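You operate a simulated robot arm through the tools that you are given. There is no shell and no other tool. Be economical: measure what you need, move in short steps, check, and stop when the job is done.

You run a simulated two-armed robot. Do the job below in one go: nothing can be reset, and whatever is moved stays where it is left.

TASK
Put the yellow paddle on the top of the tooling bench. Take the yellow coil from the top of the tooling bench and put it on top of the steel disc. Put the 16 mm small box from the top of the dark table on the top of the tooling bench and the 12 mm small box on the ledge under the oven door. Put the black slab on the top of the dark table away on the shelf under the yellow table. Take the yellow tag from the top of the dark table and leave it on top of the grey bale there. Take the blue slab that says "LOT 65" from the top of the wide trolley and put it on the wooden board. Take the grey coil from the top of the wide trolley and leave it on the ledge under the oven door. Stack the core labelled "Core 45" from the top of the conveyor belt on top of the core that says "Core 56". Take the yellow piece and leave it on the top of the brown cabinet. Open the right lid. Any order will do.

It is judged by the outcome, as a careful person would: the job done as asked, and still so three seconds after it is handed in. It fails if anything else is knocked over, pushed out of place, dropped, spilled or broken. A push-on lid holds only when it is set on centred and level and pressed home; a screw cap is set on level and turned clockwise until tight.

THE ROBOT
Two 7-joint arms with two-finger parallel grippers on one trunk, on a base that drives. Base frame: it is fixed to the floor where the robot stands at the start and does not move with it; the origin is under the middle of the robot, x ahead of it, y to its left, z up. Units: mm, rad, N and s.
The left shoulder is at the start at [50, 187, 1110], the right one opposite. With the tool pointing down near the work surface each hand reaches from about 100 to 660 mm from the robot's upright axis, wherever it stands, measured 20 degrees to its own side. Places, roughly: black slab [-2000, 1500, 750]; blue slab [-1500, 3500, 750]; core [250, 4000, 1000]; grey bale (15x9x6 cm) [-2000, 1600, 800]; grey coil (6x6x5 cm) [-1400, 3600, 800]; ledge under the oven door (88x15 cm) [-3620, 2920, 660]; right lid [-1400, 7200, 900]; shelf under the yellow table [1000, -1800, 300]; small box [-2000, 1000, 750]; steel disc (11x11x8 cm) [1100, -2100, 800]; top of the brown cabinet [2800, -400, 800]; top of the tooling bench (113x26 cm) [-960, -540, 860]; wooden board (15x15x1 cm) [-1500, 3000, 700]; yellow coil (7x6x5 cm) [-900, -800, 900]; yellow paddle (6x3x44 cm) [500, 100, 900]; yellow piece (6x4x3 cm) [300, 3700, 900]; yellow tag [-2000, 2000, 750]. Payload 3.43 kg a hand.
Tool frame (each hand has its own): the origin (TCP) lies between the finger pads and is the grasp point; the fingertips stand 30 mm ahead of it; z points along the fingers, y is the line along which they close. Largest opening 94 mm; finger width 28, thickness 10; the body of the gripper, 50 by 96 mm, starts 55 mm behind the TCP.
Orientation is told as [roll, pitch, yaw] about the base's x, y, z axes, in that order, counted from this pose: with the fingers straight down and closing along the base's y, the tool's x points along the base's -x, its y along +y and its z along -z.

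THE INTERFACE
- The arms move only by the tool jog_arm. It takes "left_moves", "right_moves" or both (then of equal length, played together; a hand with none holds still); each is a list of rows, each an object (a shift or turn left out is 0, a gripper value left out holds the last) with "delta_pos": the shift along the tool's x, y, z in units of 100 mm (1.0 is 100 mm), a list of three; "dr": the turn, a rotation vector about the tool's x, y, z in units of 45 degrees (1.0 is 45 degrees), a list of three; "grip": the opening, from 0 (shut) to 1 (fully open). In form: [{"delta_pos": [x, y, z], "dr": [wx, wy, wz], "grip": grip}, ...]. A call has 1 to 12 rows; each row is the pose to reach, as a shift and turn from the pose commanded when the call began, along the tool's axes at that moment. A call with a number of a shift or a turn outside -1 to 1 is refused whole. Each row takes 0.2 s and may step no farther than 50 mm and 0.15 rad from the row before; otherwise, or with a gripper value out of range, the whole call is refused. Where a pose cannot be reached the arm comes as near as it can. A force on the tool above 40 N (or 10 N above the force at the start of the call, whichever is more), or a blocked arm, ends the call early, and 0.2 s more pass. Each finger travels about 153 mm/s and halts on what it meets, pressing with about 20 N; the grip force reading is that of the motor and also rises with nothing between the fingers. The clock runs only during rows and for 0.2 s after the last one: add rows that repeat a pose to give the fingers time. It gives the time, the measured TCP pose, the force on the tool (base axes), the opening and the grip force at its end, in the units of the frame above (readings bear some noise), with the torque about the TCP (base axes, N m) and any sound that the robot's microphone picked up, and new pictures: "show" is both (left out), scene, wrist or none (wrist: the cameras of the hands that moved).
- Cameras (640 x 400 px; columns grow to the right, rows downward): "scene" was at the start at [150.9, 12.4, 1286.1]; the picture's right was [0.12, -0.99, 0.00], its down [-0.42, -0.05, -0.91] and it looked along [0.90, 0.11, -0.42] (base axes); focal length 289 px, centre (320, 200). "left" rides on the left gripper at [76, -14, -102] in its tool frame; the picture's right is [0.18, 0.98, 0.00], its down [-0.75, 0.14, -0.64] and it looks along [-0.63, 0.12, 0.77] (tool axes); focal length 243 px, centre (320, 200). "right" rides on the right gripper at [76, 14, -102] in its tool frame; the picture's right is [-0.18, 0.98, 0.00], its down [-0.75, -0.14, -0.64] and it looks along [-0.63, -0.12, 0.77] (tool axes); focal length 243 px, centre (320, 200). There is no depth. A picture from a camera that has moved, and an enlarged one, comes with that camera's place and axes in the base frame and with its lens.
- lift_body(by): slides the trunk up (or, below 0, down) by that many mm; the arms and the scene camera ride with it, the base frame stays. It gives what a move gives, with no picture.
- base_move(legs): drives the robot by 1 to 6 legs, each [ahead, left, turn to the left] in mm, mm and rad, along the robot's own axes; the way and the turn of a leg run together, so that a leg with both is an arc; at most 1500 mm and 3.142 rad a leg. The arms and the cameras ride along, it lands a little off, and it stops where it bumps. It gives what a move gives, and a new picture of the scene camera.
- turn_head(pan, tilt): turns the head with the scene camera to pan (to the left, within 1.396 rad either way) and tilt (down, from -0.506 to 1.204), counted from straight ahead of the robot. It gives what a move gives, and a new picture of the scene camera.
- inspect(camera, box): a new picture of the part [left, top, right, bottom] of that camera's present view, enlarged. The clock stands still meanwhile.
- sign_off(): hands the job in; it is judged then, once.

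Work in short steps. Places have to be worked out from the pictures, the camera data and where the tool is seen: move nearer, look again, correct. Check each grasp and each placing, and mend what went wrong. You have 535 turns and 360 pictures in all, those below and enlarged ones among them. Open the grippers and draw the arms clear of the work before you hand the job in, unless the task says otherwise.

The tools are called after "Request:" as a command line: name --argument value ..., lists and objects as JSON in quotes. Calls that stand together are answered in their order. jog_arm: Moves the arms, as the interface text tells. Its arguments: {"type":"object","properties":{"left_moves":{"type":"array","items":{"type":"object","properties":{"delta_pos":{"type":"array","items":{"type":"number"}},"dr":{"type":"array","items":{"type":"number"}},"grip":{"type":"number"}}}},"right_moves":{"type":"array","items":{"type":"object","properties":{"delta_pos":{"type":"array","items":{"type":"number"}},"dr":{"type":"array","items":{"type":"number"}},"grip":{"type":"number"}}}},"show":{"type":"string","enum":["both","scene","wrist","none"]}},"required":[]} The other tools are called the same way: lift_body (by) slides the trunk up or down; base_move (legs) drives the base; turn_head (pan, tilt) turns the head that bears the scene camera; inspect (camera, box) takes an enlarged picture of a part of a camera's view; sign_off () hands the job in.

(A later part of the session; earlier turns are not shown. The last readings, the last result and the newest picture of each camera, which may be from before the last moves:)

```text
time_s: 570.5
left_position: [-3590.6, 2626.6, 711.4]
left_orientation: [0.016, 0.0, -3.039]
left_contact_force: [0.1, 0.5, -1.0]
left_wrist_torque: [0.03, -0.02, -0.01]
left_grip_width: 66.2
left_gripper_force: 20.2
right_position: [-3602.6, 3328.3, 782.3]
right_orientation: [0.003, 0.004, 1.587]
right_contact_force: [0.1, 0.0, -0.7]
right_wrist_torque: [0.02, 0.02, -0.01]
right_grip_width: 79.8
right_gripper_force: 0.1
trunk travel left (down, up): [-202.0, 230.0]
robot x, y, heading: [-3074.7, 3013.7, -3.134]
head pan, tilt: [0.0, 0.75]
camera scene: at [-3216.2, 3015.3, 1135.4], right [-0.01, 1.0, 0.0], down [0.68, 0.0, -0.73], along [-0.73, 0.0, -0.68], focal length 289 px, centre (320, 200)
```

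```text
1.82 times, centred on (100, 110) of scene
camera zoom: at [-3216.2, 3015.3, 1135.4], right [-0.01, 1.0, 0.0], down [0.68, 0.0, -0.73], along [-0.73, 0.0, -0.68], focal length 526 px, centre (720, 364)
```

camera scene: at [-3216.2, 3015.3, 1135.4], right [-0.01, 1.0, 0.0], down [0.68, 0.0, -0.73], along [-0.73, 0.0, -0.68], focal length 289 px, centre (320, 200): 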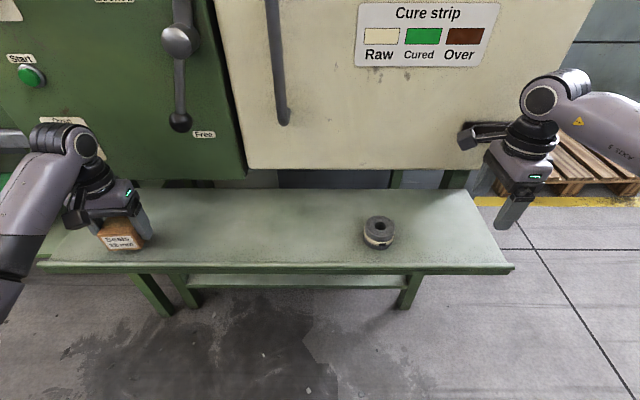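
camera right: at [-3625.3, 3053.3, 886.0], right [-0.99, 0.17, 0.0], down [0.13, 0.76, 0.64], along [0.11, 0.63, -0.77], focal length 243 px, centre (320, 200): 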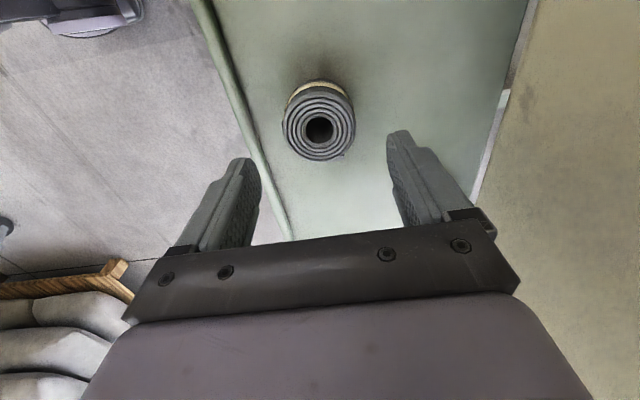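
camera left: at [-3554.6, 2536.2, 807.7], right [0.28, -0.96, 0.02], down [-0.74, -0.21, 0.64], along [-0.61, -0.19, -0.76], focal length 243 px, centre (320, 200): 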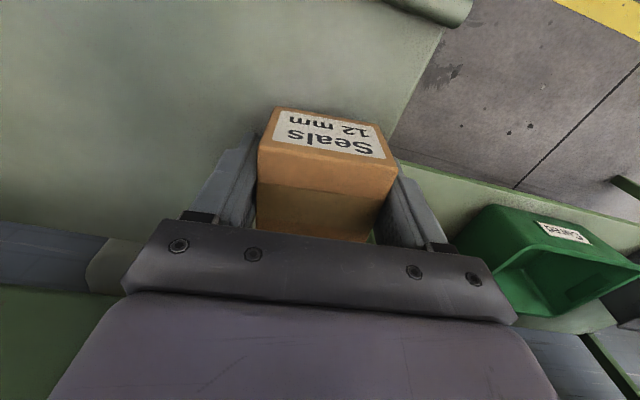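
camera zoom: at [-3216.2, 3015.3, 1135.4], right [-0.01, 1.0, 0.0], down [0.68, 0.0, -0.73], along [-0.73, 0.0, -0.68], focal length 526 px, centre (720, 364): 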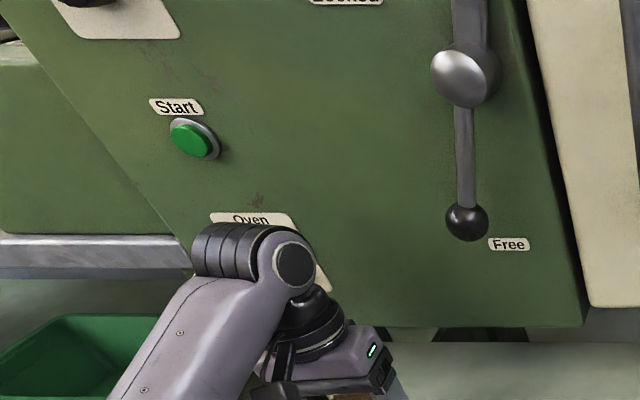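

I lower the box onto the ledge by creeping.

Request:
jog_arm --left_moves '[{"delta_pos": [0, 0, 0.12]}, {"delta_pos": [0, 0, 0.16]}, {"delta_pos": [0, 0, 0.2]}, {"delta_pos": [0, 0, 0.24]}, {"delta_pos": [0, 0, 0.27]}]' --show "wrist"

```text
time_s: 571.8
left_position: [-3591.0, 2624.6, 687.2]
left_orientation: [0.018, -0.007, -3.04]
left_contact_force: [0.6, -2.5, 17.1]
left_wrist_torque: [0.29, 0.08, -0.02]
left_grip_width: 66.5
left_gripper_force: 20.0
right_position: [-3602.0, 3328.6, 782.9]
right_orientation: [0.003, 0.007, 1.586]
right_contact_force: [-0.1, -0.3, 0.7]
right_wrist_torque: [0.02, 0.01, -0.02]
right_grip_width: 79.9
right_gripper_force: 0.0
trunk travel left (down, up): [-202.0, 230.0]
robot x, y, heading: [-3076.5, 3015.3, -3.137]
head pan, tilt: [0.0, 0.75]
camera left: at [-3516.0, 2649.1, 787.8], right [0.28, -0.96, 0.01], down [-0.73, -0.21, 0.65], along [-0.62, -0.19, -0.76], focal length 243 px, centre (320, 200)
```

left: 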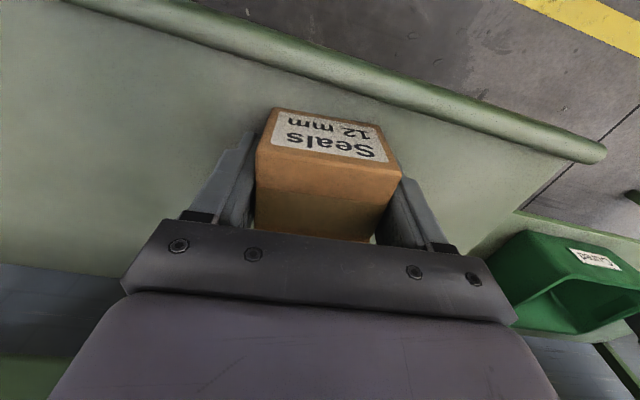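

Contact (17 N) on the ledge. I release, rise, and then back off to check the knob.

Request:
jog_arm --left_moves '[{"delta_pos": [0, 0, -0.02], "grip": 0.8}, {"delta_pos": [0, 0, -0.02], "grip": 0.95}, {"delta_pos": [0, 0, -0.3]}, {"delta_pos": [0.1, 0, -0.7]}, {"delta_pos": [0.3, 0, -1]}]' --show "none"

Request:
base_move --legs '[[-120, 0, 0]]'

Request:
inspect --camera "left" --box '[0, 0, 640, 400]'

```text
time_s: 573.0
left_position: [-3558.9, 2630.9, 784.4]
left_orientation: [0.016, 0.001, -3.042]
left_contact_force: [-1.1, -0.2, -0.1]
left_wrist_torque: [0.0, -0.02, 0.01]
left_grip_width: 89.5
left_gripper_force: 0.1
right_position: [-3603.1, 3327.3, 782.2]
right_orientation: [0.003, 0.005, 1.585]
right_contact_force: [1.0, 0.2, 0.3]
right_wrist_torque: [0.02, 0.02, 0.0]
right_grip_width: 79.9
right_gripper_force: 0.1
trunk travel left (down, up): [-202.0, 230.0]
robot x, y, heading: [-3077.1, 3017.5, -3.136]
head pan, tilt: [0.0, 0.75]
```

```text
time_s: 574.2
left_position: [-3441.7, 2633.5, 782.5]
left_orientation: [0.015, 0.0, -3.042]
left_contact_force: [-0.1, 0.5, -0.2]
left_wrist_torque: [-0.02, 0.01, -0.02]
left_grip_width: 89.2
left_gripper_force: 0.0
right_position: [-3484.0, 3330.0, 783.0]
right_orientation: [0.003, 0.006, 1.584]
right_contact_force: [0.3, 0.2, -0.3]
right_wrist_torque: [0.01, -0.01, -0.02]
right_grip_width: 79.7
right_gripper_force: 0.1
trunk travel left (down, up): [-202.0, 230.0]
robot x, y, heading: [-2954.8, 3018.2, -3.137]
head pan, tilt: [0.0, 0.75]
camera scene: at [-3096.9, 3016.1, 1135.4], right [0.0, 1.0, 0.0], down [0.68, 0.0, -0.73], along [-0.73, 0.0, -0.68], focal length 289 px, centre (320, 200)
```

scene: 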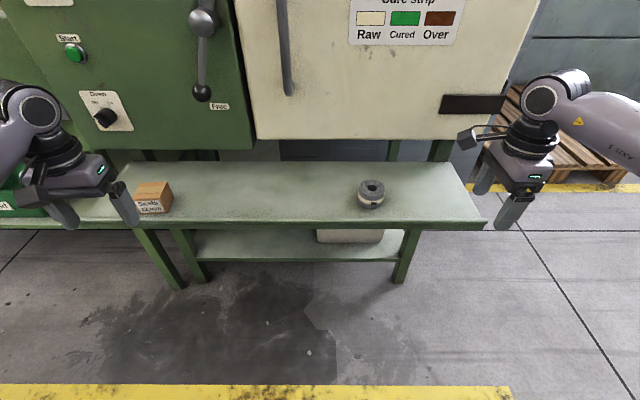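

```text
1.00 times, centred on (320, 200) of left (not enlarged: the box is as wide or as high as the picture)
camera zoom: at [-3368.5, 2655.8, 883.9], right [0.28, -0.96, 0.02], down [-0.74, -0.2, 0.64], along [-0.61, -0.19, -0.76], focal length 243 px, centre (320, 200)
```

zoom: 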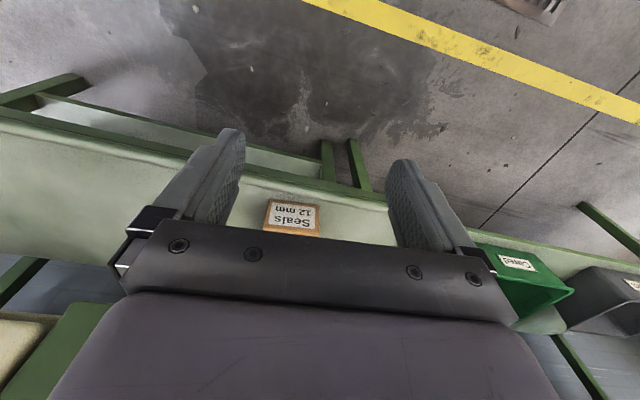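

Both items stand on the ledge. I check the "Oven" switch.

Request:
inspect --camera "scene" --box '[60, 80, 150, 140]'

```text
6.67 times, centred on (105, 110) of scene
camera zoom: at [-3096.9, 3016.1, 1135.4], right [0.0, 1.0, 0.0], down [0.68, 0.0, -0.73], along [-0.73, 0.0, -0.68], focal length 1927 px, centre (1753, 800)
```

zoom: 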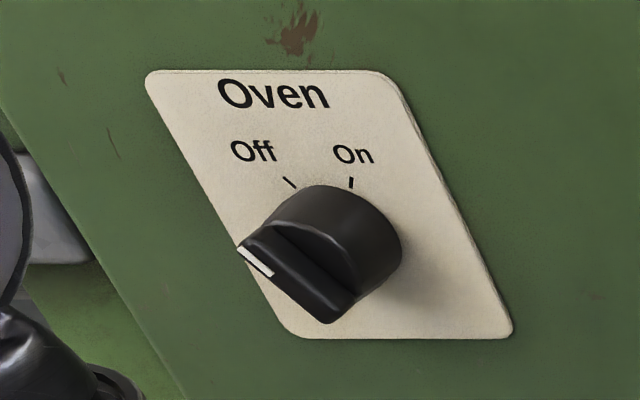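

I look north (right) to plan the way to the lid.

Request:
turn_head --pan -1.35 --tilt 0.35

```text
time_s: 575.7
left_position: [-3443.0, 2632.4, 782.5]
left_orientation: [0.015, -0.001, -3.042]
left_contact_force: [1.3, -0.4, 0.2]
left_wrist_torque: [0.0, 0.0, 0.0]
left_grip_width: 89.4
left_gripper_force: 0.1
right_position: [-3483.6, 3329.5, 782.7]
right_orientation: [0.004, 0.006, 1.584]
right_contact_force: [1.5, -0.4, -0.4]
right_wrist_torque: [0.03, 0.01, 0.01]
right_grip_width: 79.7
right_gripper_force: 0.0
trunk travel left (down, up): [-202.0, 230.0]
robot x, y, heading: [-2959.0, 3014.6, -3.138]
head pan, tilt: [-1.349, 0.351]
camera scene: at [-3035.1, 3107.2, 1171.0], right [0.97, 0.22, 0.0], down [0.08, -0.34, -0.94], along [-0.21, 0.92, -0.34], focal length 289 px, centre (320, 200)
```

scene: 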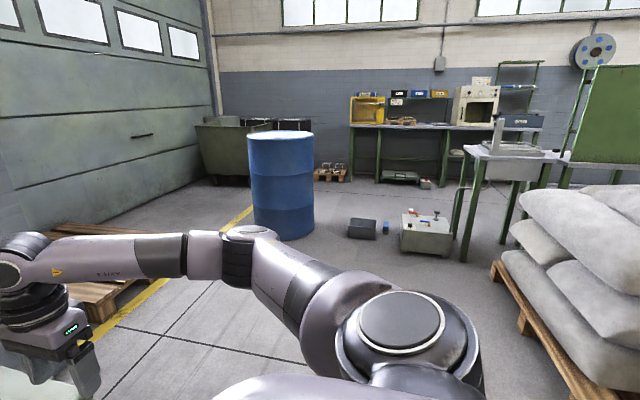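

The way north here is cluttered; I return by the known corridor to the main aisle. Trunk up, head forward, then south and east.

Request:
lift_body --by 200

Request:
base_move --legs '[[-30, 1300, 0], [0, 1300, 0], [-950, 0, 0], [-500, -90, 0], [-700, 0, 0]]'

```text
time_s: 577.9
left_position: [-3442.5, 2632.8, 982.8]
left_orientation: [0.016, 0.0, -3.042]
left_contact_force: [-0.7, -0.7, 0.4]
left_wrist_torque: [0.01, -0.03, 0.0]
left_grip_width: 89.1
left_gripper_force: 0.1
right_position: [-3482.9, 3329.2, 981.5]
right_orientation: [0.001, 0.005, 1.584]
right_contact_force: [0.8, 0.4, -0.2]
right_wrist_torque: [-0.03, -0.02, 0.0]
right_grip_width: 79.8
right_gripper_force: 0.0
trunk travel left (down, up): [-402.0, 30.0]
robot x, y, heading: [-2957.8, 3016.0, -3.137]
head pan, tilt: [-1.349, 0.351]
```

```text
time_s: 610.0
left_position: [-1589.3, 94.4, 988.3]
left_orientation: [0.007, -0.008, -3.089]
left_contact_force: [0.6, 0.5, 0.1]
left_wrist_torque: [0.04, 0.01, -0.01]
left_grip_width: 89.2
left_gripper_force: 0.0
right_position: [-1606.1, 781.9, 981.4]
right_orientation: [0.003, 0.01, 1.558]
right_contact_force: [-0.4, -0.8, 0.6]
right_wrist_torque: [0.01, 0.0, -0.02]
right_grip_width: 79.6
right_gripper_force: 0.1
trunk travel left (down, up): [-402.0, 30.0]
robot x, y, heading: [-1085.3, 453.0, 3.121]
head pan, tilt: [-1.349, 0.351]
stopped in leg 5: the robot was blocked; the commanded pose is now the measured one
camera scene: at [-1165.1, 549.7, 1370.9], right [0.98, 0.2, 0.0], down [0.07, -0.34, -0.94], along [-0.18, 0.92, -0.35], focal length 289 px, centre (320, 200)
```

scene: 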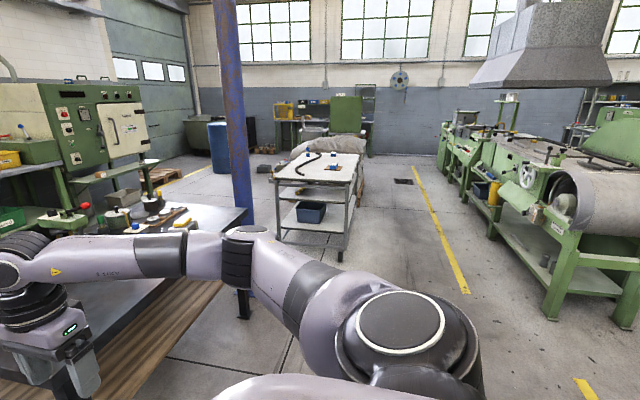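

The elbow brushes the bench end again; I move right, back out, go north to open floor, and turn to face east.

Request:
turn_head --pan 0 --tilt 0.6

Request:
base_move --legs '[[0, -80, 0], [-420, 0, 0], [0, -1300, 0], [0, 0, -1.57], [0, 0, -1.55], [0, 1500, 0]]'

```text
time_s: 611.5
left_position: [-1589.2, 93.4, 986.2]
left_orientation: [0.012, -0.007, -3.085]
left_contact_force: [-0.4, 0.5, -0.6]
left_wrist_torque: [0.01, 0.02, 0.0]
left_grip_width: 89.5
left_gripper_force: 0.0
right_position: [-1608.4, 781.4, 980.4]
right_orientation: [0.001, 0.012, 1.562]
right_contact_force: [-0.3, 0.4, -0.2]
right_wrist_torque: [-0.01, -0.02, -0.01]
right_grip_width: 79.9
right_gripper_force: 0.1
trunk travel left (down, up): [-402.0, 30.0]
robot x, y, heading: [-1090.8, 448.3, 3.116]
head pan, tilt: [0.0, 0.6]
camera scene: at [-1236.5, 461.0, 1347.8], right [0.02, 1.0, -0.01], down [0.57, -0.02, -0.82], along [-0.82, 0.02, -0.57], focal length 289 px, centre (320, 200)
```

scene: 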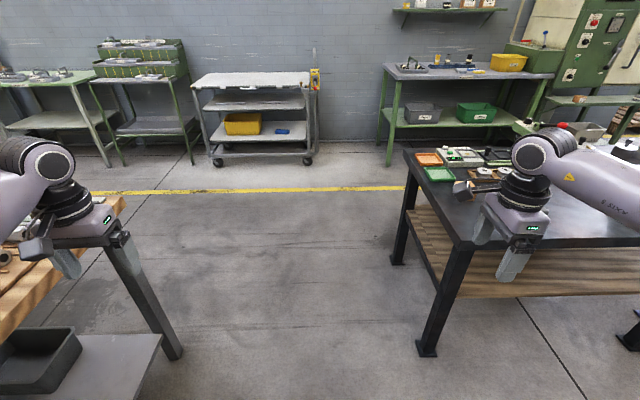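

```text
time_s: 647.0
left_position: [-211.4, 3741.7, 986.5]
left_orientation: [0.005, -0.011, 0.107]
left_contact_force: [-0.5, -0.3, 0.8]
left_wrist_torque: [-0.02, -0.01, -0.01]
left_grip_width: 89.2
left_gripper_force: 0.0
right_position: [-157.0, 3054.7, 984.2]
right_orientation: [0.005, 0.007, -1.528]
right_contact_force: [-0.5, -0.8, -0.4]
right_wrist_torque: [-0.03, 0.0, -0.03]
right_grip_width: 79.9
right_gripper_force: 0.0
trunk travel left (down, up): [-402.0, 30.0]
robot x, y, heading: [-692.9, 3355.6, 0.027]
head pan, tilt: [0.0, 0.6]
camera scene: at [-543.4, 3360.4, 1348.2], right [0.03, -1.0, 0.0], down [-0.56, -0.02, -0.83], along [0.82, 0.02, -0.56], focal length 289 px, centre (320, 200)
```

scene: 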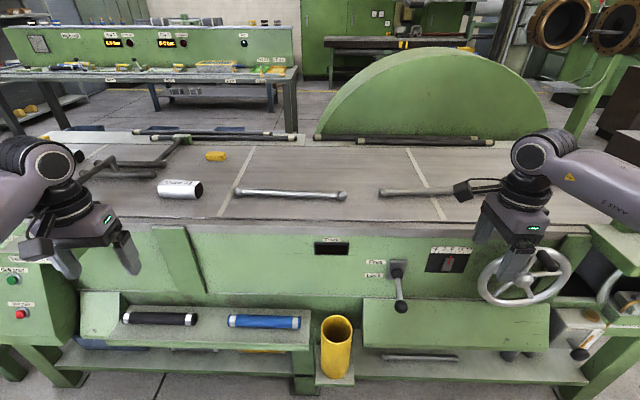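

I zoom in on the belt to find the cores and the yellow piece.

Request:
inspect --camera "scene" --box '[60, 115, 300, 265]'

```text
2.67 times, centred on (180, 190) of scene
camera zoom: at [-543.4, 3360.4, 1348.2], right [0.03, -1.0, 0.0], down [-0.56, -0.02, -0.83], along [0.82, 0.02, -0.56], focal length 771 px, centre (693, 227)
```

zoom: 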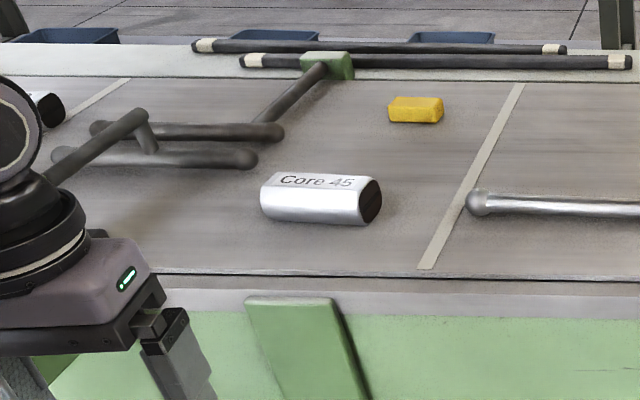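

Core 45 lies on the belt; the other core is hidden left. I shift left 450 to see.

Request:
base_move --legs '[[0, 450, -0.027]]'

Request:
inspect --camera "scene" --box '[180, 110, 500, 250]'

```text
time_s: 651.6
left_position: [-208.4, 4183.2, 986.6]
left_orientation: [0.005, -0.01, 0.082]
left_contact_force: [0.6, -0.1, -0.5]
left_wrist_torque: [-0.05, 0.01, 0.0]
left_grip_width: 89.2
left_gripper_force: 0.1
right_position: [-172.3, 3496.0, 983.9]
right_orientation: [0.005, 0.006, -1.556]
right_contact_force: [0.4, 0.6, 0.4]
right_wrist_torque: [0.02, 0.04, -0.01]
right_grip_width: 79.9
right_gripper_force: 0.1
trunk travel left (down, up): [-402.0, 30.0]
robot x, y, heading: [-698.1, 3809.1, 0.002]
head pan, tilt: [0.0, 0.6]
camera scene: at [-550.5, 3811.5, 1348.2], right [0.0, -1.0, 0.0], down [-0.56, 0.0, -0.83], along [0.83, 0.0, -0.56], focal length 289 px, centre (320, 200)
```

scene: 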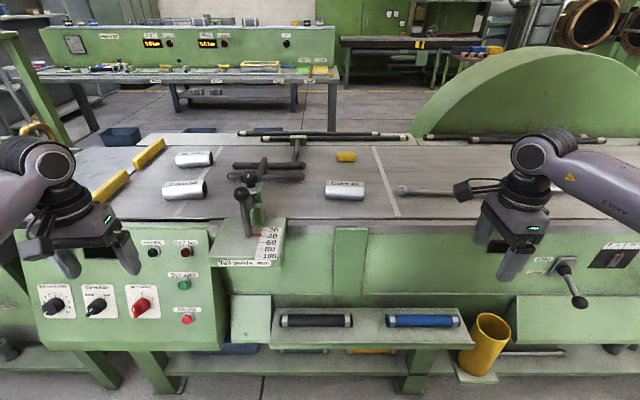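

```text
2.00 times, centred on (340, 180) of scene
camera zoom: at [-550.5, 3811.5, 1348.2], right [0.0, -1.0, 0.0], down [-0.56, 0.0, -0.83], along [0.83, 0.0, -0.56], focal length 578 px, centre (280, 240)
```

zoom: 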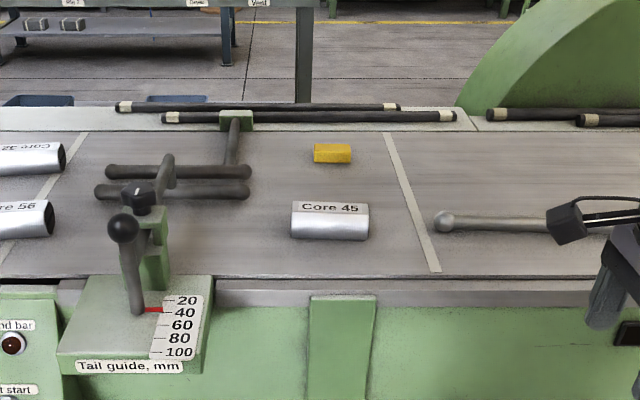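

Core 45 is at ≈(89,3746,949), Core 56 at ≈(89,4163). I retract the left hand to the side, then bring the right hand over Core 45.

Request:
jog_arm --left_moves '[{"delta_pos": [0.3, 0.15, 0]}, {"delta_pos": [0.65, 0.3, 0]}, {"delta_pos": [1, 0.45, 0]}]' --right_moves '[{"delta_pos": [0, 0, -0.2], "grip": 1}, {"delta_pos": [0, 0, -0.4], "grip": 1}, {"delta_pos": [0, 0, -0.6], "grip": 1}]' --show "none"

Request:
jog_arm --left_moves '[{"delta_pos": [0.3, 0.15, 0]}, {"delta_pos": [0.65, 0.3, 0]}, {"delta_pos": [1, 0.45, 0]}]' --show "none"

Request:
base_move --legs '[[0, 250, 0], [262, 0, 0]]'

Request:
inspect --camera "right" --box '[0, 0, 640, 400]'

```text
time_s: 652.4
left_position: [-312.5, 4219.8, 985.9]
left_orientation: [0.005, -0.011, 0.08]
left_contact_force: [0.6, -0.5, 0.2]
left_wrist_torque: [0.0, -0.01, -0.01]
left_grip_width: 89.1
left_gripper_force: 0.0
right_position: [-173.6, 3494.9, 1044.2]
right_orientation: [0.006, 0.008, -1.558]
right_contact_force: [0.5, -0.2, -0.2]
right_wrist_torque: [-0.04, 0.0, 0.01]
right_grip_width: 93.9
right_gripper_force: 0.0
trunk travel left (down, up): [-402.0, 30.0]
robot x, y, heading: [-697.4, 3814.0, 0.005]
head pan, tilt: [0.0, 0.6]
```

```text
time_s: 653.2
left_position: [-415.2, 4258.2, 983.2]
left_orientation: [0.004, -0.01, 0.079]
left_contact_force: [-0.4, 0.2, 0.6]
left_wrist_torque: [-0.02, -0.02, 0.01]
left_grip_width: 89.3
left_gripper_force: 0.0
right_position: [-171.1, 3495.1, 1043.6]
right_orientation: [0.007, 0.007, -1.557]
right_contact_force: [0.6, 0.4, 0.9]
right_wrist_torque: [0.0, 0.02, -0.02]
right_grip_width: 93.9
right_gripper_force: 0.0
trunk travel left (down, up): [-402.0, 30.0]
robot x, y, heading: [-701.0, 3808.4, 0.004]
head pan, tilt: [0.0, 0.6]
```

```text
time_s: 657.4
left_position: [-151.3, 4505.2, 984.1]
left_orientation: [0.006, -0.009, 0.076]
left_contact_force: [1.1, 0.9, 0.0]
left_wrist_torque: [0.0, 0.01, -0.03]
left_grip_width: 89.2
left_gripper_force: 0.1
right_position: [86.4, 3739.6, 1042.0]
right_orientation: [0.003, 0.007, -1.562]
right_contact_force: [0.1, 0.0, -0.6]
right_wrist_torque: [-0.03, 0.01, 0.01]
right_grip_width: 94.0
right_gripper_force: 0.1
trunk travel left (down, up): [-402.0, 30.0]
robot x, y, heading: [-440.2, 4056.4, -0.004]
head pan, tilt: [0.0, 0.6]
camera scene: at [-289.4, 4058.4, 1348.1], right [0.0, -1.0, 0.0], down [-0.57, 0.0, -0.82], along [0.82, 0.0, -0.57], focal length 289 px, centre (320, 200)
```

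scene: 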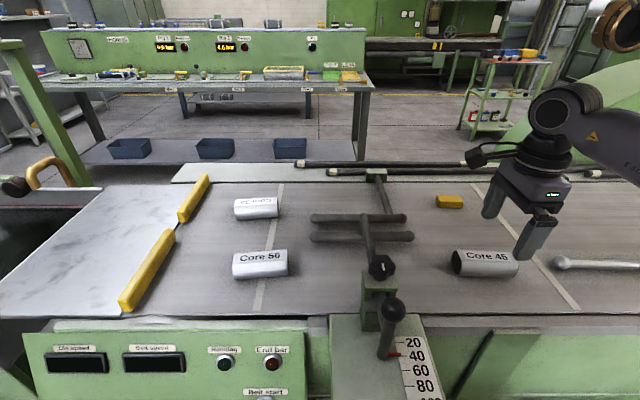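

```text
1.00 times, centred on (320, 200) of right (not enlarged: the box is as wide or as high as the picture)
camera zoom: at [99.9, 3814.7, 1146.8], right [0.98, -0.18, 0.0], down [-0.14, -0.76, 0.64], along [-0.11, -0.63, -0.77], focal length 243 px, centre (320, 200)
```

zoom: 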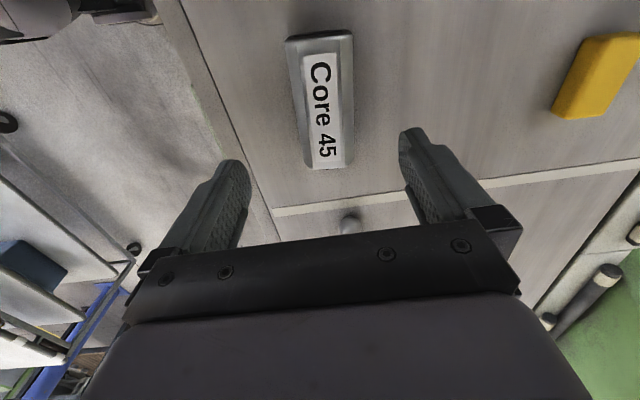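

Core 45 is centred at about (94,3753), skewed 0.085. I align and go down partway.

Request:
jog_arm --right_moves '[{"delta_pos": [0.13, 0.08, 0.1], "dr": [0, 0, 0.12]}, {"delta_pos": [0.13, 0.08, 0.4], "dr": [0, 0, 0.12]}, {"delta_pos": [0.13, 0.08, 0.5], "dr": [0, 0, 0.12]}]' --show "wrist"

```text
time_s: 658.2
left_position: [-152.4, 4504.5, 982.9]
left_orientation: [0.006, -0.011, 0.075]
left_contact_force: [-0.2, 0.1, 0.2]
left_wrist_torque: [0.01, -0.02, -0.01]
left_grip_width: 89.4
left_gripper_force: 0.0
right_position: [93.0, 3753.7, 993.5]
right_orientation: [0.002, 0.007, -1.658]
right_contact_force: [-0.6, -0.4, -0.6]
right_wrist_torque: [0.0, -0.01, 0.0]
right_grip_width: 94.0
right_gripper_force: 0.1
trunk travel left (down, up): [-402.0, 30.0]
robot x, y, heading: [-436.9, 4059.8, -0.002]
head pan, tilt: [0.0, 0.6]
camera right: at [114.1, 3827.3, 1096.8], right [0.96, -0.27, 0.0], down [-0.21, -0.74, 0.64], along [-0.17, -0.61, -0.77], focal length 243 px, centre (320, 200)
```

right: 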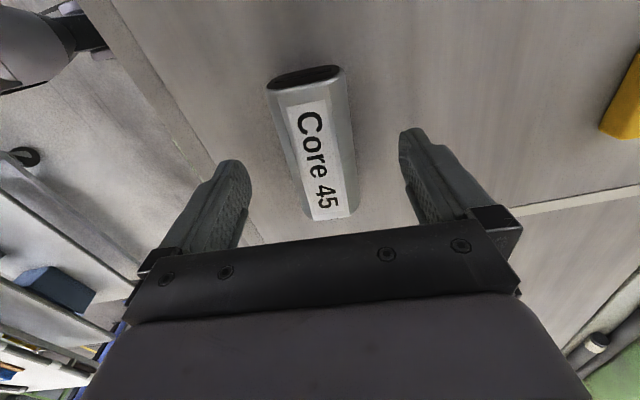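

Aligned. I descend 35, close and lift.

Request:
jog_arm --right_moves '[{"delta_pos": [0, 0, 0.2]}, {"delta_pos": [0, 0, 0.32]}, {"delta_pos": [0, 0, 0.32], "grip": 0.5}, {"delta_pos": [0, 0, 0.32], "grip": 0}, {"delta_pos": [0, 0, 0.32], "grip": 0}, {"delta_pos": [0, 0, 0.32], "grip": 0}]' --show "wrist"

```text
time_s: 659.6
left_position: [-152.0, 4505.1, 983.2]
left_orientation: [0.004, -0.01, 0.075]
left_contact_force: [-0.3, 0.9, -0.3]
left_wrist_torque: [-0.02, 0.01, 0.0]
left_grip_width: 89.2
left_gripper_force: 0.1
right_position: [94.6, 3753.1, 961.1]
right_orientation: [0.002, 0.009, -1.655]
right_contact_force: [-0.9, 0.8, 0.9]
right_wrist_torque: [0.07, 0.0, 0.15]
right_grip_width: 48.0
right_gripper_force: 19.8
trunk travel left (down, up): [-402.0, 30.0]
robot x, y, heading: [-434.9, 4059.9, -0.004]
head pan, tilt: [0.0, 0.6]
camera right: at [114.5, 3827.7, 1065.4], right [0.96, -0.27, 0.0], down [-0.21, -0.74, 0.64], along [-0.17, -0.61, -0.77], focal length 243 px, centre (320, 200)
```

right: 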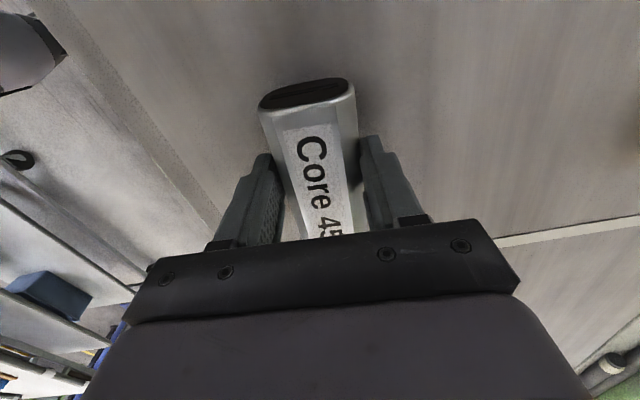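

Gripped (48 mm). I lift 130, turn the hand to Core 56's skew, and shift the base left 412.

Request:
jog_arm --right_moves '[{"delta_pos": [0, 0, -0.3]}, {"delta_pos": [0, 0, -0.7]}, {"delta_pos": [0, 0, -1]}]' --show "none"

Request:
jog_arm --right_moves '[{"delta_pos": [0, 0, -0.2], "dr": [0, 0, -0.15]}, {"delta_pos": [0, 0, -0.35], "dr": [0, 0, -0.295]}]' --show "none"

Request:
base_move --legs '[[-20, 412, 0]]'

Request:
inspect --camera "right" --box '[0, 0, 640, 400]'

```text
time_s: 660.4
left_position: [-151.7, 4504.4, 982.4]
left_orientation: [0.006, -0.009, 0.073]
left_contact_force: [-0.4, 0.8, 0.0]
left_wrist_torque: [0.0, 0.0, 0.03]
left_grip_width: 89.5
left_gripper_force: 0.0
right_position: [91.5, 3754.4, 1060.5]
right_orientation: [0.004, 0.008, -1.656]
right_contact_force: [0.1, -0.3, -3.3]
right_wrist_torque: [-0.01, -0.06, 0.13]
right_grip_width: 47.6
right_gripper_force: 20.2
trunk travel left (down, up): [-402.0, 30.0]
robot x, y, heading: [-437.4, 4057.1, -0.001]
head pan, tilt: [0.0, 0.6]
```

```text
time_s: 661.0
left_position: [-152.1, 4504.7, 983.0]
left_orientation: [0.004, -0.009, 0.074]
left_contact_force: [-0.8, 1.2, 0.5]
left_wrist_torque: [0.0, -0.01, 0.01]
left_grip_width: 89.2
left_gripper_force: 0.1
right_position: [92.3, 3751.9, 1095.1]
right_orientation: [0.004, 0.008, -1.422]
right_contact_force: [-1.6, -0.4, -3.1]
right_wrist_torque: [0.01, -0.02, -0.05]
right_grip_width: 48.3
right_gripper_force: 20.0
trunk travel left (down, up): [-402.0, 30.0]
robot x, y, heading: [-437.9, 4057.7, -0.004]
head pan, tilt: [0.0, 0.6]
```

```text
time_s: 665.2
left_position: [-166.6, 4913.6, 983.8]
left_orientation: [0.004, -0.007, 0.07]
left_contact_force: [0.5, 0.1, -1.1]
left_wrist_torque: [0.02, 0.03, 0.02]
left_grip_width: 89.3
left_gripper_force: 0.0
right_position: [71.5, 4160.6, 1096.7]
right_orientation: [0.006, 0.008, -1.429]
right_contact_force: [-0.4, 0.6, -2.9]
right_wrist_torque: [0.02, -0.01, 0.01]
right_grip_width: 48.5
right_gripper_force: 19.8
trunk travel left (down, up): [-402.0, 30.0]
robot x, y, heading: [-454.6, 4466.4, -0.008]
head pan, tilt: [0.0, 0.6]
camera scene: at [-307.1, 4468.5, 1348.2], right [-0.01, -1.0, 0.0], down [-0.57, 0.01, -0.82], along [0.82, -0.01, -0.57], focal length 289 px, centre (320, 200)
```

scene: 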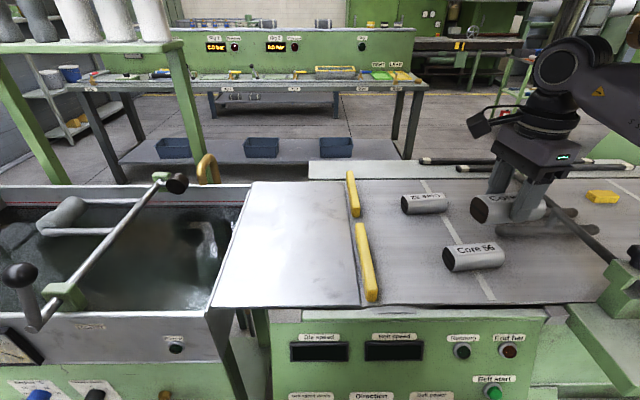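

```text
1.00 times, centred on (320, 200) of right (not enlarged: the box is as wide or as high as the picture)
camera zoom: at [76.5, 4237.4, 1199.8], right [1.0, -0.04, 0.0], down [-0.04, -0.77, 0.64], along [-0.03, -0.64, -0.77], focal length 243 px, centre (320, 200)
```

zoom: 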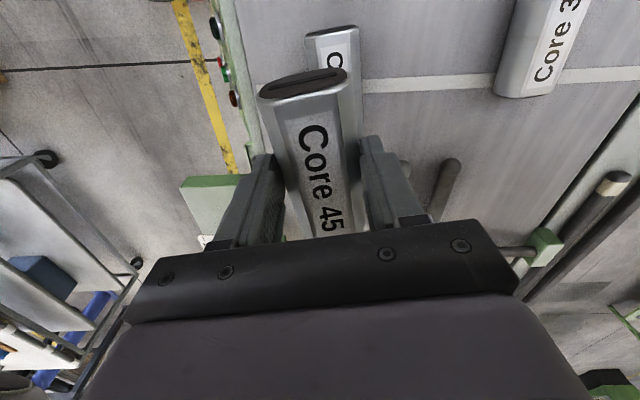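

Core 56's centre works out at ≈(91,4166). I shift over it and lower to just above, then look.

Request:
jog_arm --right_moves '[{"delta_pos": [0.03, 0.2, 0.1]}, {"delta_pos": [0.03, 0.2, 0.45]}, {"delta_pos": [0.03, 0.2, 0.72]}]' --show "both"

```text
time_s: 666.0
left_position: [-167.2, 4913.2, 982.8]
left_orientation: [0.006, -0.009, 0.071]
left_contact_force: [0.4, 0.3, 0.5]
left_wrist_torque: [-0.02, -0.02, -0.04]
left_grip_width: 89.4
left_gripper_force: 0.0
right_position: [92.3, 4167.5, 1022.0]
right_orientation: [0.006, 0.006, -1.43]
right_contact_force: [1.1, -0.5, -4.0]
right_wrist_torque: [0.0, 0.04, 0.0]
right_grip_width: 48.4
right_gripper_force: 19.9
trunk travel left (down, up): [-402.0, 30.0]
robot x, y, heading: [-454.7, 4467.6, -0.006]
head pan, tilt: [0.0, 0.6]
camera scene: at [-306.9, 4468.4, 1348.2], right [-0.01, -1.0, 0.0], down [-0.57, 0.01, -0.82], along [0.82, -0.01, -0.57], focal length 289 px, centre (320, 200)
camera right: at [96.3, 4244.4, 1126.6], right [1.0, -0.04, 0.0], down [-0.04, -0.77, 0.64], along [-0.03, -0.64, -0.77], focal length 243 px, centre (320, 200)
```

scene: 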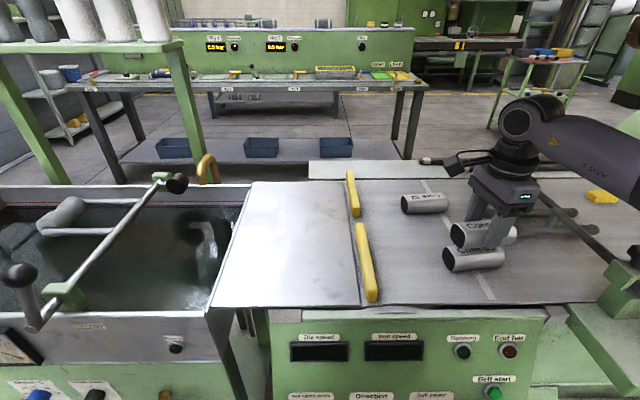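
right: 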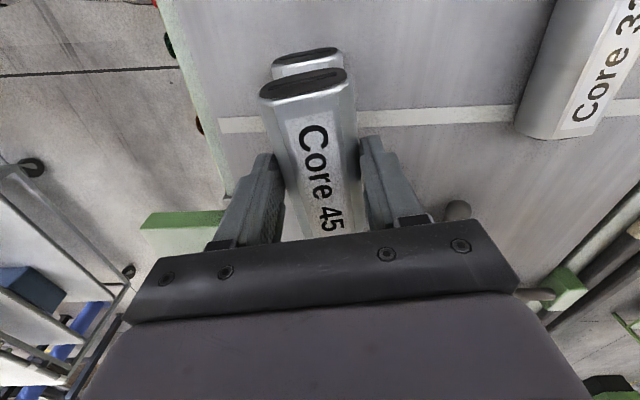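

The ends line up within a couple of millimetres. I creep down to contact.

Request:
jog_arm --right_moves '[{"delta_pos": [0, -0.02, 0.08]}, {"delta_pos": [0, -0.02, 0.12]}, {"delta_pos": [0, -0.02, 0.16]}, {"delta_pos": [0, -0.02, 0.19]}]' --show "none"

Request:
jog_arm --right_moves '[{"delta_pos": [0, 0, 0.03]}, {"delta_pos": [0, 0, 0.06]}, {"delta_pos": [0, 0, 0.09]}]' --show "wrist"

```text
time_s: 667.0
left_position: [-166.2, 4913.4, 984.0]
left_orientation: [0.004, -0.01, 0.072]
left_contact_force: [0.3, 0.1, 1.1]
left_wrist_torque: [-0.01, 0.02, 0.02]
left_grip_width: 89.3
left_gripper_force: 0.0
right_position: [91.4, 4166.4, 1006.5]
right_orientation: [0.011, 0.004, -1.432]
right_contact_force: [-0.3, 0.6, 8.0]
right_wrist_torque: [-0.55, -0.27, 0.04]
right_grip_width: 48.6
right_gripper_force: 19.8
trunk travel left (down, up): [-402.0, 30.0]
robot x, y, heading: [-453.1, 4466.9, -0.01]
head pan, tilt: [0.0, 0.6]
```

```text
time_s: 667.8
left_position: [-168.8, 4913.6, 983.3]
left_orientation: [0.002, -0.009, 0.069]
left_contact_force: [0.8, 0.1, -0.7]
left_wrist_torque: [-0.03, 0.04, 0.02]
left_grip_width: 89.5
left_gripper_force: 0.1
right_position: [90.1, 4166.9, 997.4]
right_orientation: [0.007, 0.009, -1.43]
right_contact_force: [0.7, 0.9, 14.2]
right_wrist_torque: [0.03, -0.04, 0.29]
right_grip_width: 48.3
right_gripper_force: 19.9
trunk travel left (down, up): [-402.0, 30.0]
robot x, y, heading: [-455.2, 4467.9, -0.01]
head pan, tilt: [0.0, 0.6]
camera right: at [93.1, 4244.6, 1101.7], right [1.0, -0.04, 0.01], down [-0.04, -0.77, 0.64], along [-0.02, -0.64, -0.77], focal length 243 px, centre (320, 200)
```

right: 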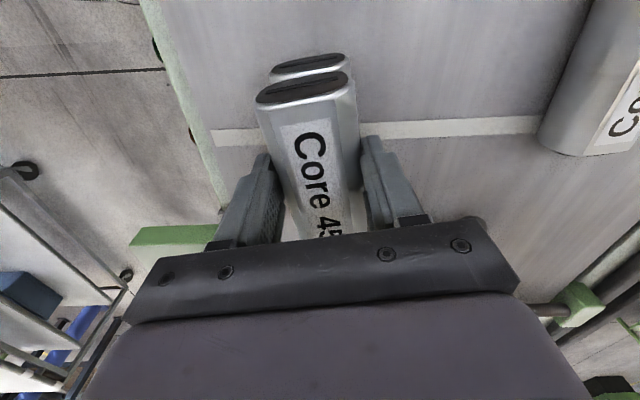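

Flat contact (14 N, no tipping torque). I release gently and rise.

Request:
jog_arm --right_moves '[{"delta_pos": [0, 0, -0.01], "grip": 0.6}, {"delta_pos": [0, 0, -0.01], "grip": 0.7}, {"delta_pos": [0, 0, -0.01], "grip": 0.8}, {"delta_pos": [0, 0, -0.3]}, {"delta_pos": [0, 0, -0.7]}, {"delta_pos": [0, 0, -1]}]' --show "both"

```text
time_s: 669.2
left_position: [-167.1, 4914.6, 983.9]
left_orientation: [0.004, -0.009, 0.071]
left_contact_force: [0.4, -0.8, 0.3]
left_wrist_torque: [0.0, 0.02, 0.01]
left_grip_width: 89.5
left_gripper_force: 0.1
right_position: [90.7, 4166.9, 1097.8]
right_orientation: [0.006, 0.007, -1.432]
right_contact_force: [0.3, 0.4, -0.2]
right_wrist_torque: [0.03, 0.02, -0.06]
right_grip_width: 75.1
right_gripper_force: 0.0
trunk travel left (down, up): [-402.0, 30.0]
robot x, y, heading: [-458.6, 4469.1, -0.008]
head pan, tilt: [0.0, 0.6]
camera scene: at [-307.6, 4468.8, 1348.2], right [-0.01, -1.0, 0.0], down [-0.56, 0.01, -0.83], along [0.83, -0.01, -0.56], focal length 289 px, centre (320, 200)
camera right: at [94.3, 4243.7, 1201.9], right [1.0, -0.04, 0.0], down [-0.04, -0.77, 0.64], along [-0.03, -0.64, -0.77], focal length 243 px, centre (320, 200)
```

scene: 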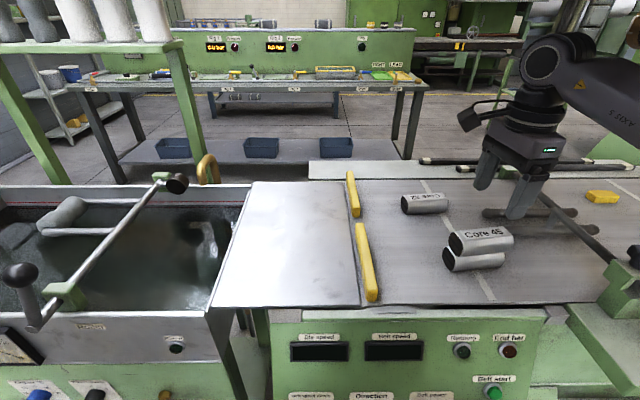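
right: 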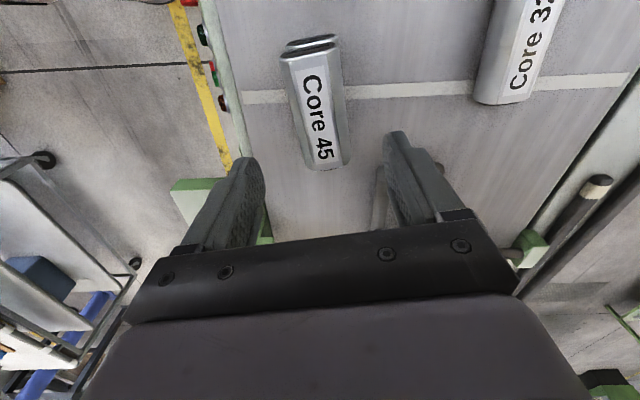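

Core 45 is stacked on Core 56. The yellow piece is at ≈(320,3727), too deep for a frontal reach; I'll reach it sideways with the right arm. I back off and turn to face north.

Request:
base_move --legs '[[-330, 0, 0], [0, 0, 1.58], [-790, 0, 0]]'

```text
time_s: 679.0
left_position: [-1235.5, 3972.4, 982.4]
left_orientation: [0.005, -0.01, 1.662]
left_contact_force: [0.4, 0.6, 0.5]
left_wrist_torque: [-0.03, 0.0, 0.01]
left_grip_width: 89.3
left_gripper_force: 0.0
right_position: [-494.3, 4244.9, 1097.9]
right_orientation: [0.006, 0.007, 0.161]
right_contact_force: [-0.1, -0.5, -0.3]
right_wrist_torque: [0.02, 0.03, 0.02]
right_grip_width: 75.3
right_gripper_force: 0.0
trunk travel left (down, up): [-402.0, 30.0]
robot x, y, heading: [-784.3, 3694.0, 1.58]
head pan, tilt: [0.0, 0.6]
camera scene: at [-785.9, 3839.7, 1348.3], right [1.0, 0.01, 0.0], down [0.01, -0.56, -0.83], along [-0.01, 0.83, -0.56], focal length 289 px, centre (320, 200)
```

scene: 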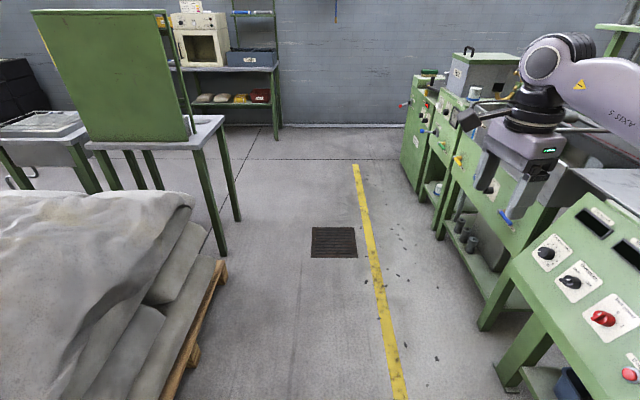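

Now I swing the right arm out to the side (right and back) in steps.

Request:
jog_arm --right_moves '[{"delta_pos": [-0.3, -0.3, 0]}, {"delta_pos": [-0.6, -0.6, 0]}, {"delta_pos": [-0.9, -0.9, 0]}]' --show "none"

Request:
jog_arm --right_moves '[{"delta_pos": [-0.3, -0.3, 0]}, {"delta_pos": [-0.6, -0.6, 0]}, {"delta_pos": [-0.9, -0.9, 0]}]' --show "none"

Request:
jog_arm --right_moves '[{"delta_pos": [-0.3, -0.3, 0]}, {"delta_pos": [-0.6, -0.6, 0]}, {"delta_pos": [-0.9, -0.9, 0]}]' --show "none"

Request:
jog_arm --right_moves '[{"delta_pos": [-0.3, -0.3, 0]}, {"delta_pos": [-0.6, -0.6, 0]}, {"delta_pos": [-0.9, -0.9, 0]}]' --show "none"

```text
time_s: 679.8
left_position: [-1236.3, 3970.7, 983.8]
left_orientation: [0.006, -0.01, 1.661]
left_contact_force: [0.0, 0.4, -0.4]
left_wrist_torque: [-0.02, -0.01, 0.0]
left_grip_width: 89.1
left_gripper_force: 0.0
right_position: [-390.9, 4169.0, 1094.8]
right_orientation: [0.007, 0.007, 0.163]
right_contact_force: [-0.1, -0.6, 0.8]
right_wrist_torque: [-0.01, -0.03, 0.0]
right_grip_width: 75.3
right_gripper_force: 0.0
trunk travel left (down, up): [-402.0, 30.0]
robot x, y, heading: [-785.8, 3689.8, 1.586]
head pan, tilt: [0.0, 0.6]
```

```text
time_s: 680.6
left_position: [-1234.9, 3971.4, 984.3]
left_orientation: [0.005, -0.011, 1.662]
left_contact_force: [-1.1, -0.2, 0.0]
left_wrist_torque: [0.02, 0.01, -0.04]
left_grip_width: 89.2
left_gripper_force: 0.0
right_position: [-286.2, 4094.6, 1096.1]
right_orientation: [0.004, 0.006, 0.162]
right_contact_force: [0.8, -0.1, -0.1]
right_wrist_torque: [-0.03, -0.04, 0.01]
right_grip_width: 75.0
right_gripper_force: 0.0
trunk travel left (down, up): [-402.0, 30.0]
robot x, y, heading: [-788.3, 3689.5, 1.581]
head pan, tilt: [0.0, 0.6]
```

```text
time_s: 681.4
left_position: [-1236.0, 3970.8, 983.2]
left_orientation: [0.005, -0.01, 1.663]
left_contact_force: [0.4, -0.8, 0.6]
left_wrist_torque: [-0.01, -0.03, -0.01]
left_grip_width: 89.2
left_gripper_force: 0.0
right_position: [-184.0, 4020.8, 1093.1]
right_orientation: [0.006, 0.007, 0.159]
right_contact_force: [0.3, 0.3, 0.8]
right_wrist_torque: [0.01, -0.02, 0.0]
right_grip_width: 75.3
right_gripper_force: 0.1
trunk travel left (down, up): [-402.0, 30.0]
robot x, y, heading: [-784.7, 3690.8, 1.576]
head pan, tilt: [0.0, 0.6]
```

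```text
time_s: 682.2
left_position: [-1235.9, 3969.5, 983.9]
left_orientation: [0.007, -0.01, 1.662]
left_contact_force: [-0.2, -0.3, 0.1]
left_wrist_torque: [-0.01, 0.01, 0.02]
left_grip_width: 89.4
left_gripper_force: 0.0
right_position: [-80.3, 3947.8, 1090.8]
right_orientation: [0.005, 0.006, 0.16]
right_contact_force: [-1.0, 0.6, 0.0]
right_wrist_torque: [-0.01, -0.05, -0.03]
right_grip_width: 75.0
right_gripper_force: 0.1
trunk travel left (down, up): [-402.0, 30.0]
robot x, y, heading: [-784.5, 3691.1, 1.579]
head pan, tilt: [0.0, 0.6]
```

The arm reaches well sideways. I bring it level with the shoulder, add an outward tilt of 0.4, and then move the base right.

Request:
jog_arm --right_moves '[{"delta_pos": [0, -0.4, 0]}, {"delta_pos": [0, -0.8, 0]}, {"delta_pos": [0, -1, 0], "dr": [0, -0.1, 0]}, {"delta_pos": [0, -1, 0], "dr": [0, -0.25, 0]}, {"delta_pos": [0, -1, 0], "dr": [0, -0.4, 0]}, {"delta_pos": [0, -1, 0], "dr": [0, -0.5, 0]}]' --show "none"

Request:
jog_arm --right_moves '[{"delta_pos": [-0.2, -0.3, 0], "dr": [0, 0, 0]}, {"delta_pos": [-0.4, -0.6, 0]}, {"delta_pos": [-0.6, -0.8, 0]}]' --show "none"

Request:
base_move --legs '[[0, -290, 0]]'

Request:
inspect --camera "right" --box '[0, 0, 640, 400]'

```text
time_s: 683.6
left_position: [-1237.0, 3971.6, 983.3]
left_orientation: [0.003, -0.012, 1.661]
left_contact_force: [0.4, -1.0, -0.5]
left_wrist_torque: [0.01, 0.01, -0.03]
left_grip_width: 89.2
left_gripper_force: 0.1
right_position: [-65.4, 3847.5, 1092.6]
right_orientation: [0.007, -0.388, 0.157]
right_contact_force: [-0.5, -0.4, -0.2]
right_wrist_torque: [-0.03, -0.01, -0.03]
right_grip_width: 75.3
right_gripper_force: 0.1
trunk travel left (down, up): [-402.0, 30.0]
robot x, y, heading: [-787.1, 3693.7, 1.585]
head pan, tilt: [0.0, 0.6]
```

```text
time_s: 684.4
left_position: [-1234.1, 3971.2, 982.3]
left_orientation: [0.005, -0.01, 1.661]
left_contact_force: [0.2, 0.4, 0.1]
left_wrist_torque: [-0.02, 0.02, 0.01]
left_grip_width: 89.3
left_gripper_force: 0.0
right_position: [2.2, 3776.7, 1112.7]
right_orientation: [0.004, -0.385, 0.159]
right_contact_force: [0.1, 0.2, -0.5]
right_wrist_torque: [-0.04, -0.01, 0.01]
right_grip_width: 75.3
right_gripper_force: 0.1
trunk travel left (down, up): [-402.0, 30.0]
robot x, y, heading: [-786.3, 3691.1, 1.582]
head pan, tilt: [0.0, 0.6]
```

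```text
time_s: 687.5
left_position: [-945.4, 3973.9, 983.7]
left_orientation: [0.005, -0.01, 1.661]
left_contact_force: [-0.1, 0.4, -0.4]
left_wrist_torque: [0.03, -0.02, -0.03]
left_grip_width: 89.3
left_gripper_force: 0.1
right_position: [293.1, 3780.3, 1115.1]
right_orientation: [0.005, -0.385, 0.16]
right_contact_force: [0.1, 0.2, -0.5]
right_wrist_torque: [0.0, 0.0, 0.0]
right_grip_width: 75.4
right_gripper_force: 0.0
trunk travel left (down, up): [-402.0, 30.0]
robot x, y, heading: [-494.0, 3693.7, 1.583]
head pan, tilt: [0.0, 0.6]
camera scene: at [-495.0, 3843.1, 1348.2], right [1.0, 0.01, 0.0], down [0.01, -0.56, -0.83], along [-0.01, 0.83, -0.56], focal length 289 px, centre (320, 200)
```

scene: 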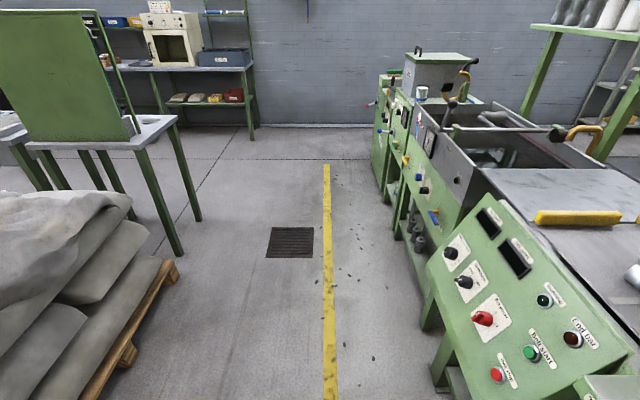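

```text
1.00 times, centred on (320, 200) of right (not enlarged: the box is as wide or as high as the picture)
camera zoom: at [183.7, 3776.5, 1181.3], right [0.01, 1.0, 0.07], down [0.47, -0.07, 0.88], along [0.88, 0.03, -0.47], focal length 243 px, centre (320, 200)
```

zoom: 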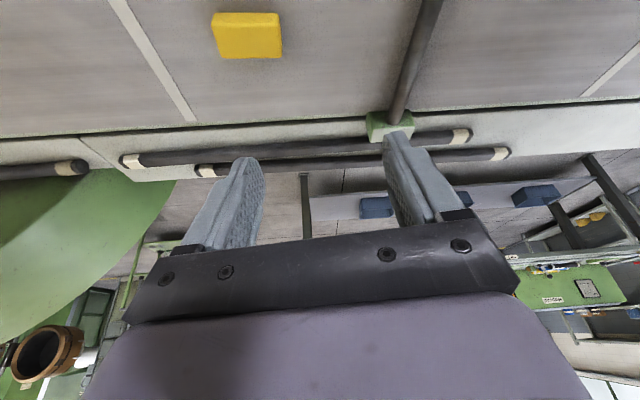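

The yellow piece is at (314,3724). I move over it with the yaw squared, going down partway.

Request:
jog_arm --right_moves '[{"delta_pos": [0.05, -0.2, 0.2], "dr": [0.03, 0, 0.07], "grip": 1}, {"delta_pos": [0.12, -0.4, 0.5], "dr": [0.06, 0, 0.15], "grip": 1}, {"delta_pos": [0.248, -0.586, 0.8], "dr": [0.076, 0, 0.19], "grip": 1}]' --show "wrist"

```text
time_s: 688.3
left_position: [-944.2, 3975.2, 983.1]
left_orientation: [0.005, -0.01, 1.661]
left_contact_force: [-0.2, 0.3, 0.2]
left_wrist_torque: [-0.01, -0.03, 0.01]
left_grip_width: 89.3
left_gripper_force: 0.1
right_position: [309.3, 3724.8, 1029.0]
right_orientation: [0.009, -0.385, -0.003]
right_contact_force: [-0.5, 0.0, 0.4]
right_wrist_torque: [-0.01, 0.01, 0.0]
right_grip_width: 94.0
right_gripper_force: 0.0
trunk travel left (down, up): [-402.0, 30.0]
robot x, y, heading: [-497.4, 3692.9, 1.584]
head pan, tilt: [0.0, 0.6]
camera right: at [201.6, 3738.3, 1095.1], right [0.17, 0.98, 0.08], down [0.46, -0.15, 0.88], along [0.87, -0.12, -0.47], focal length 243 px, centre (320, 200)
```

right: 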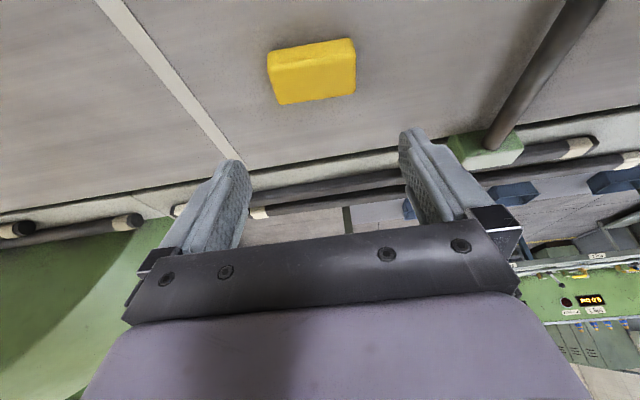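

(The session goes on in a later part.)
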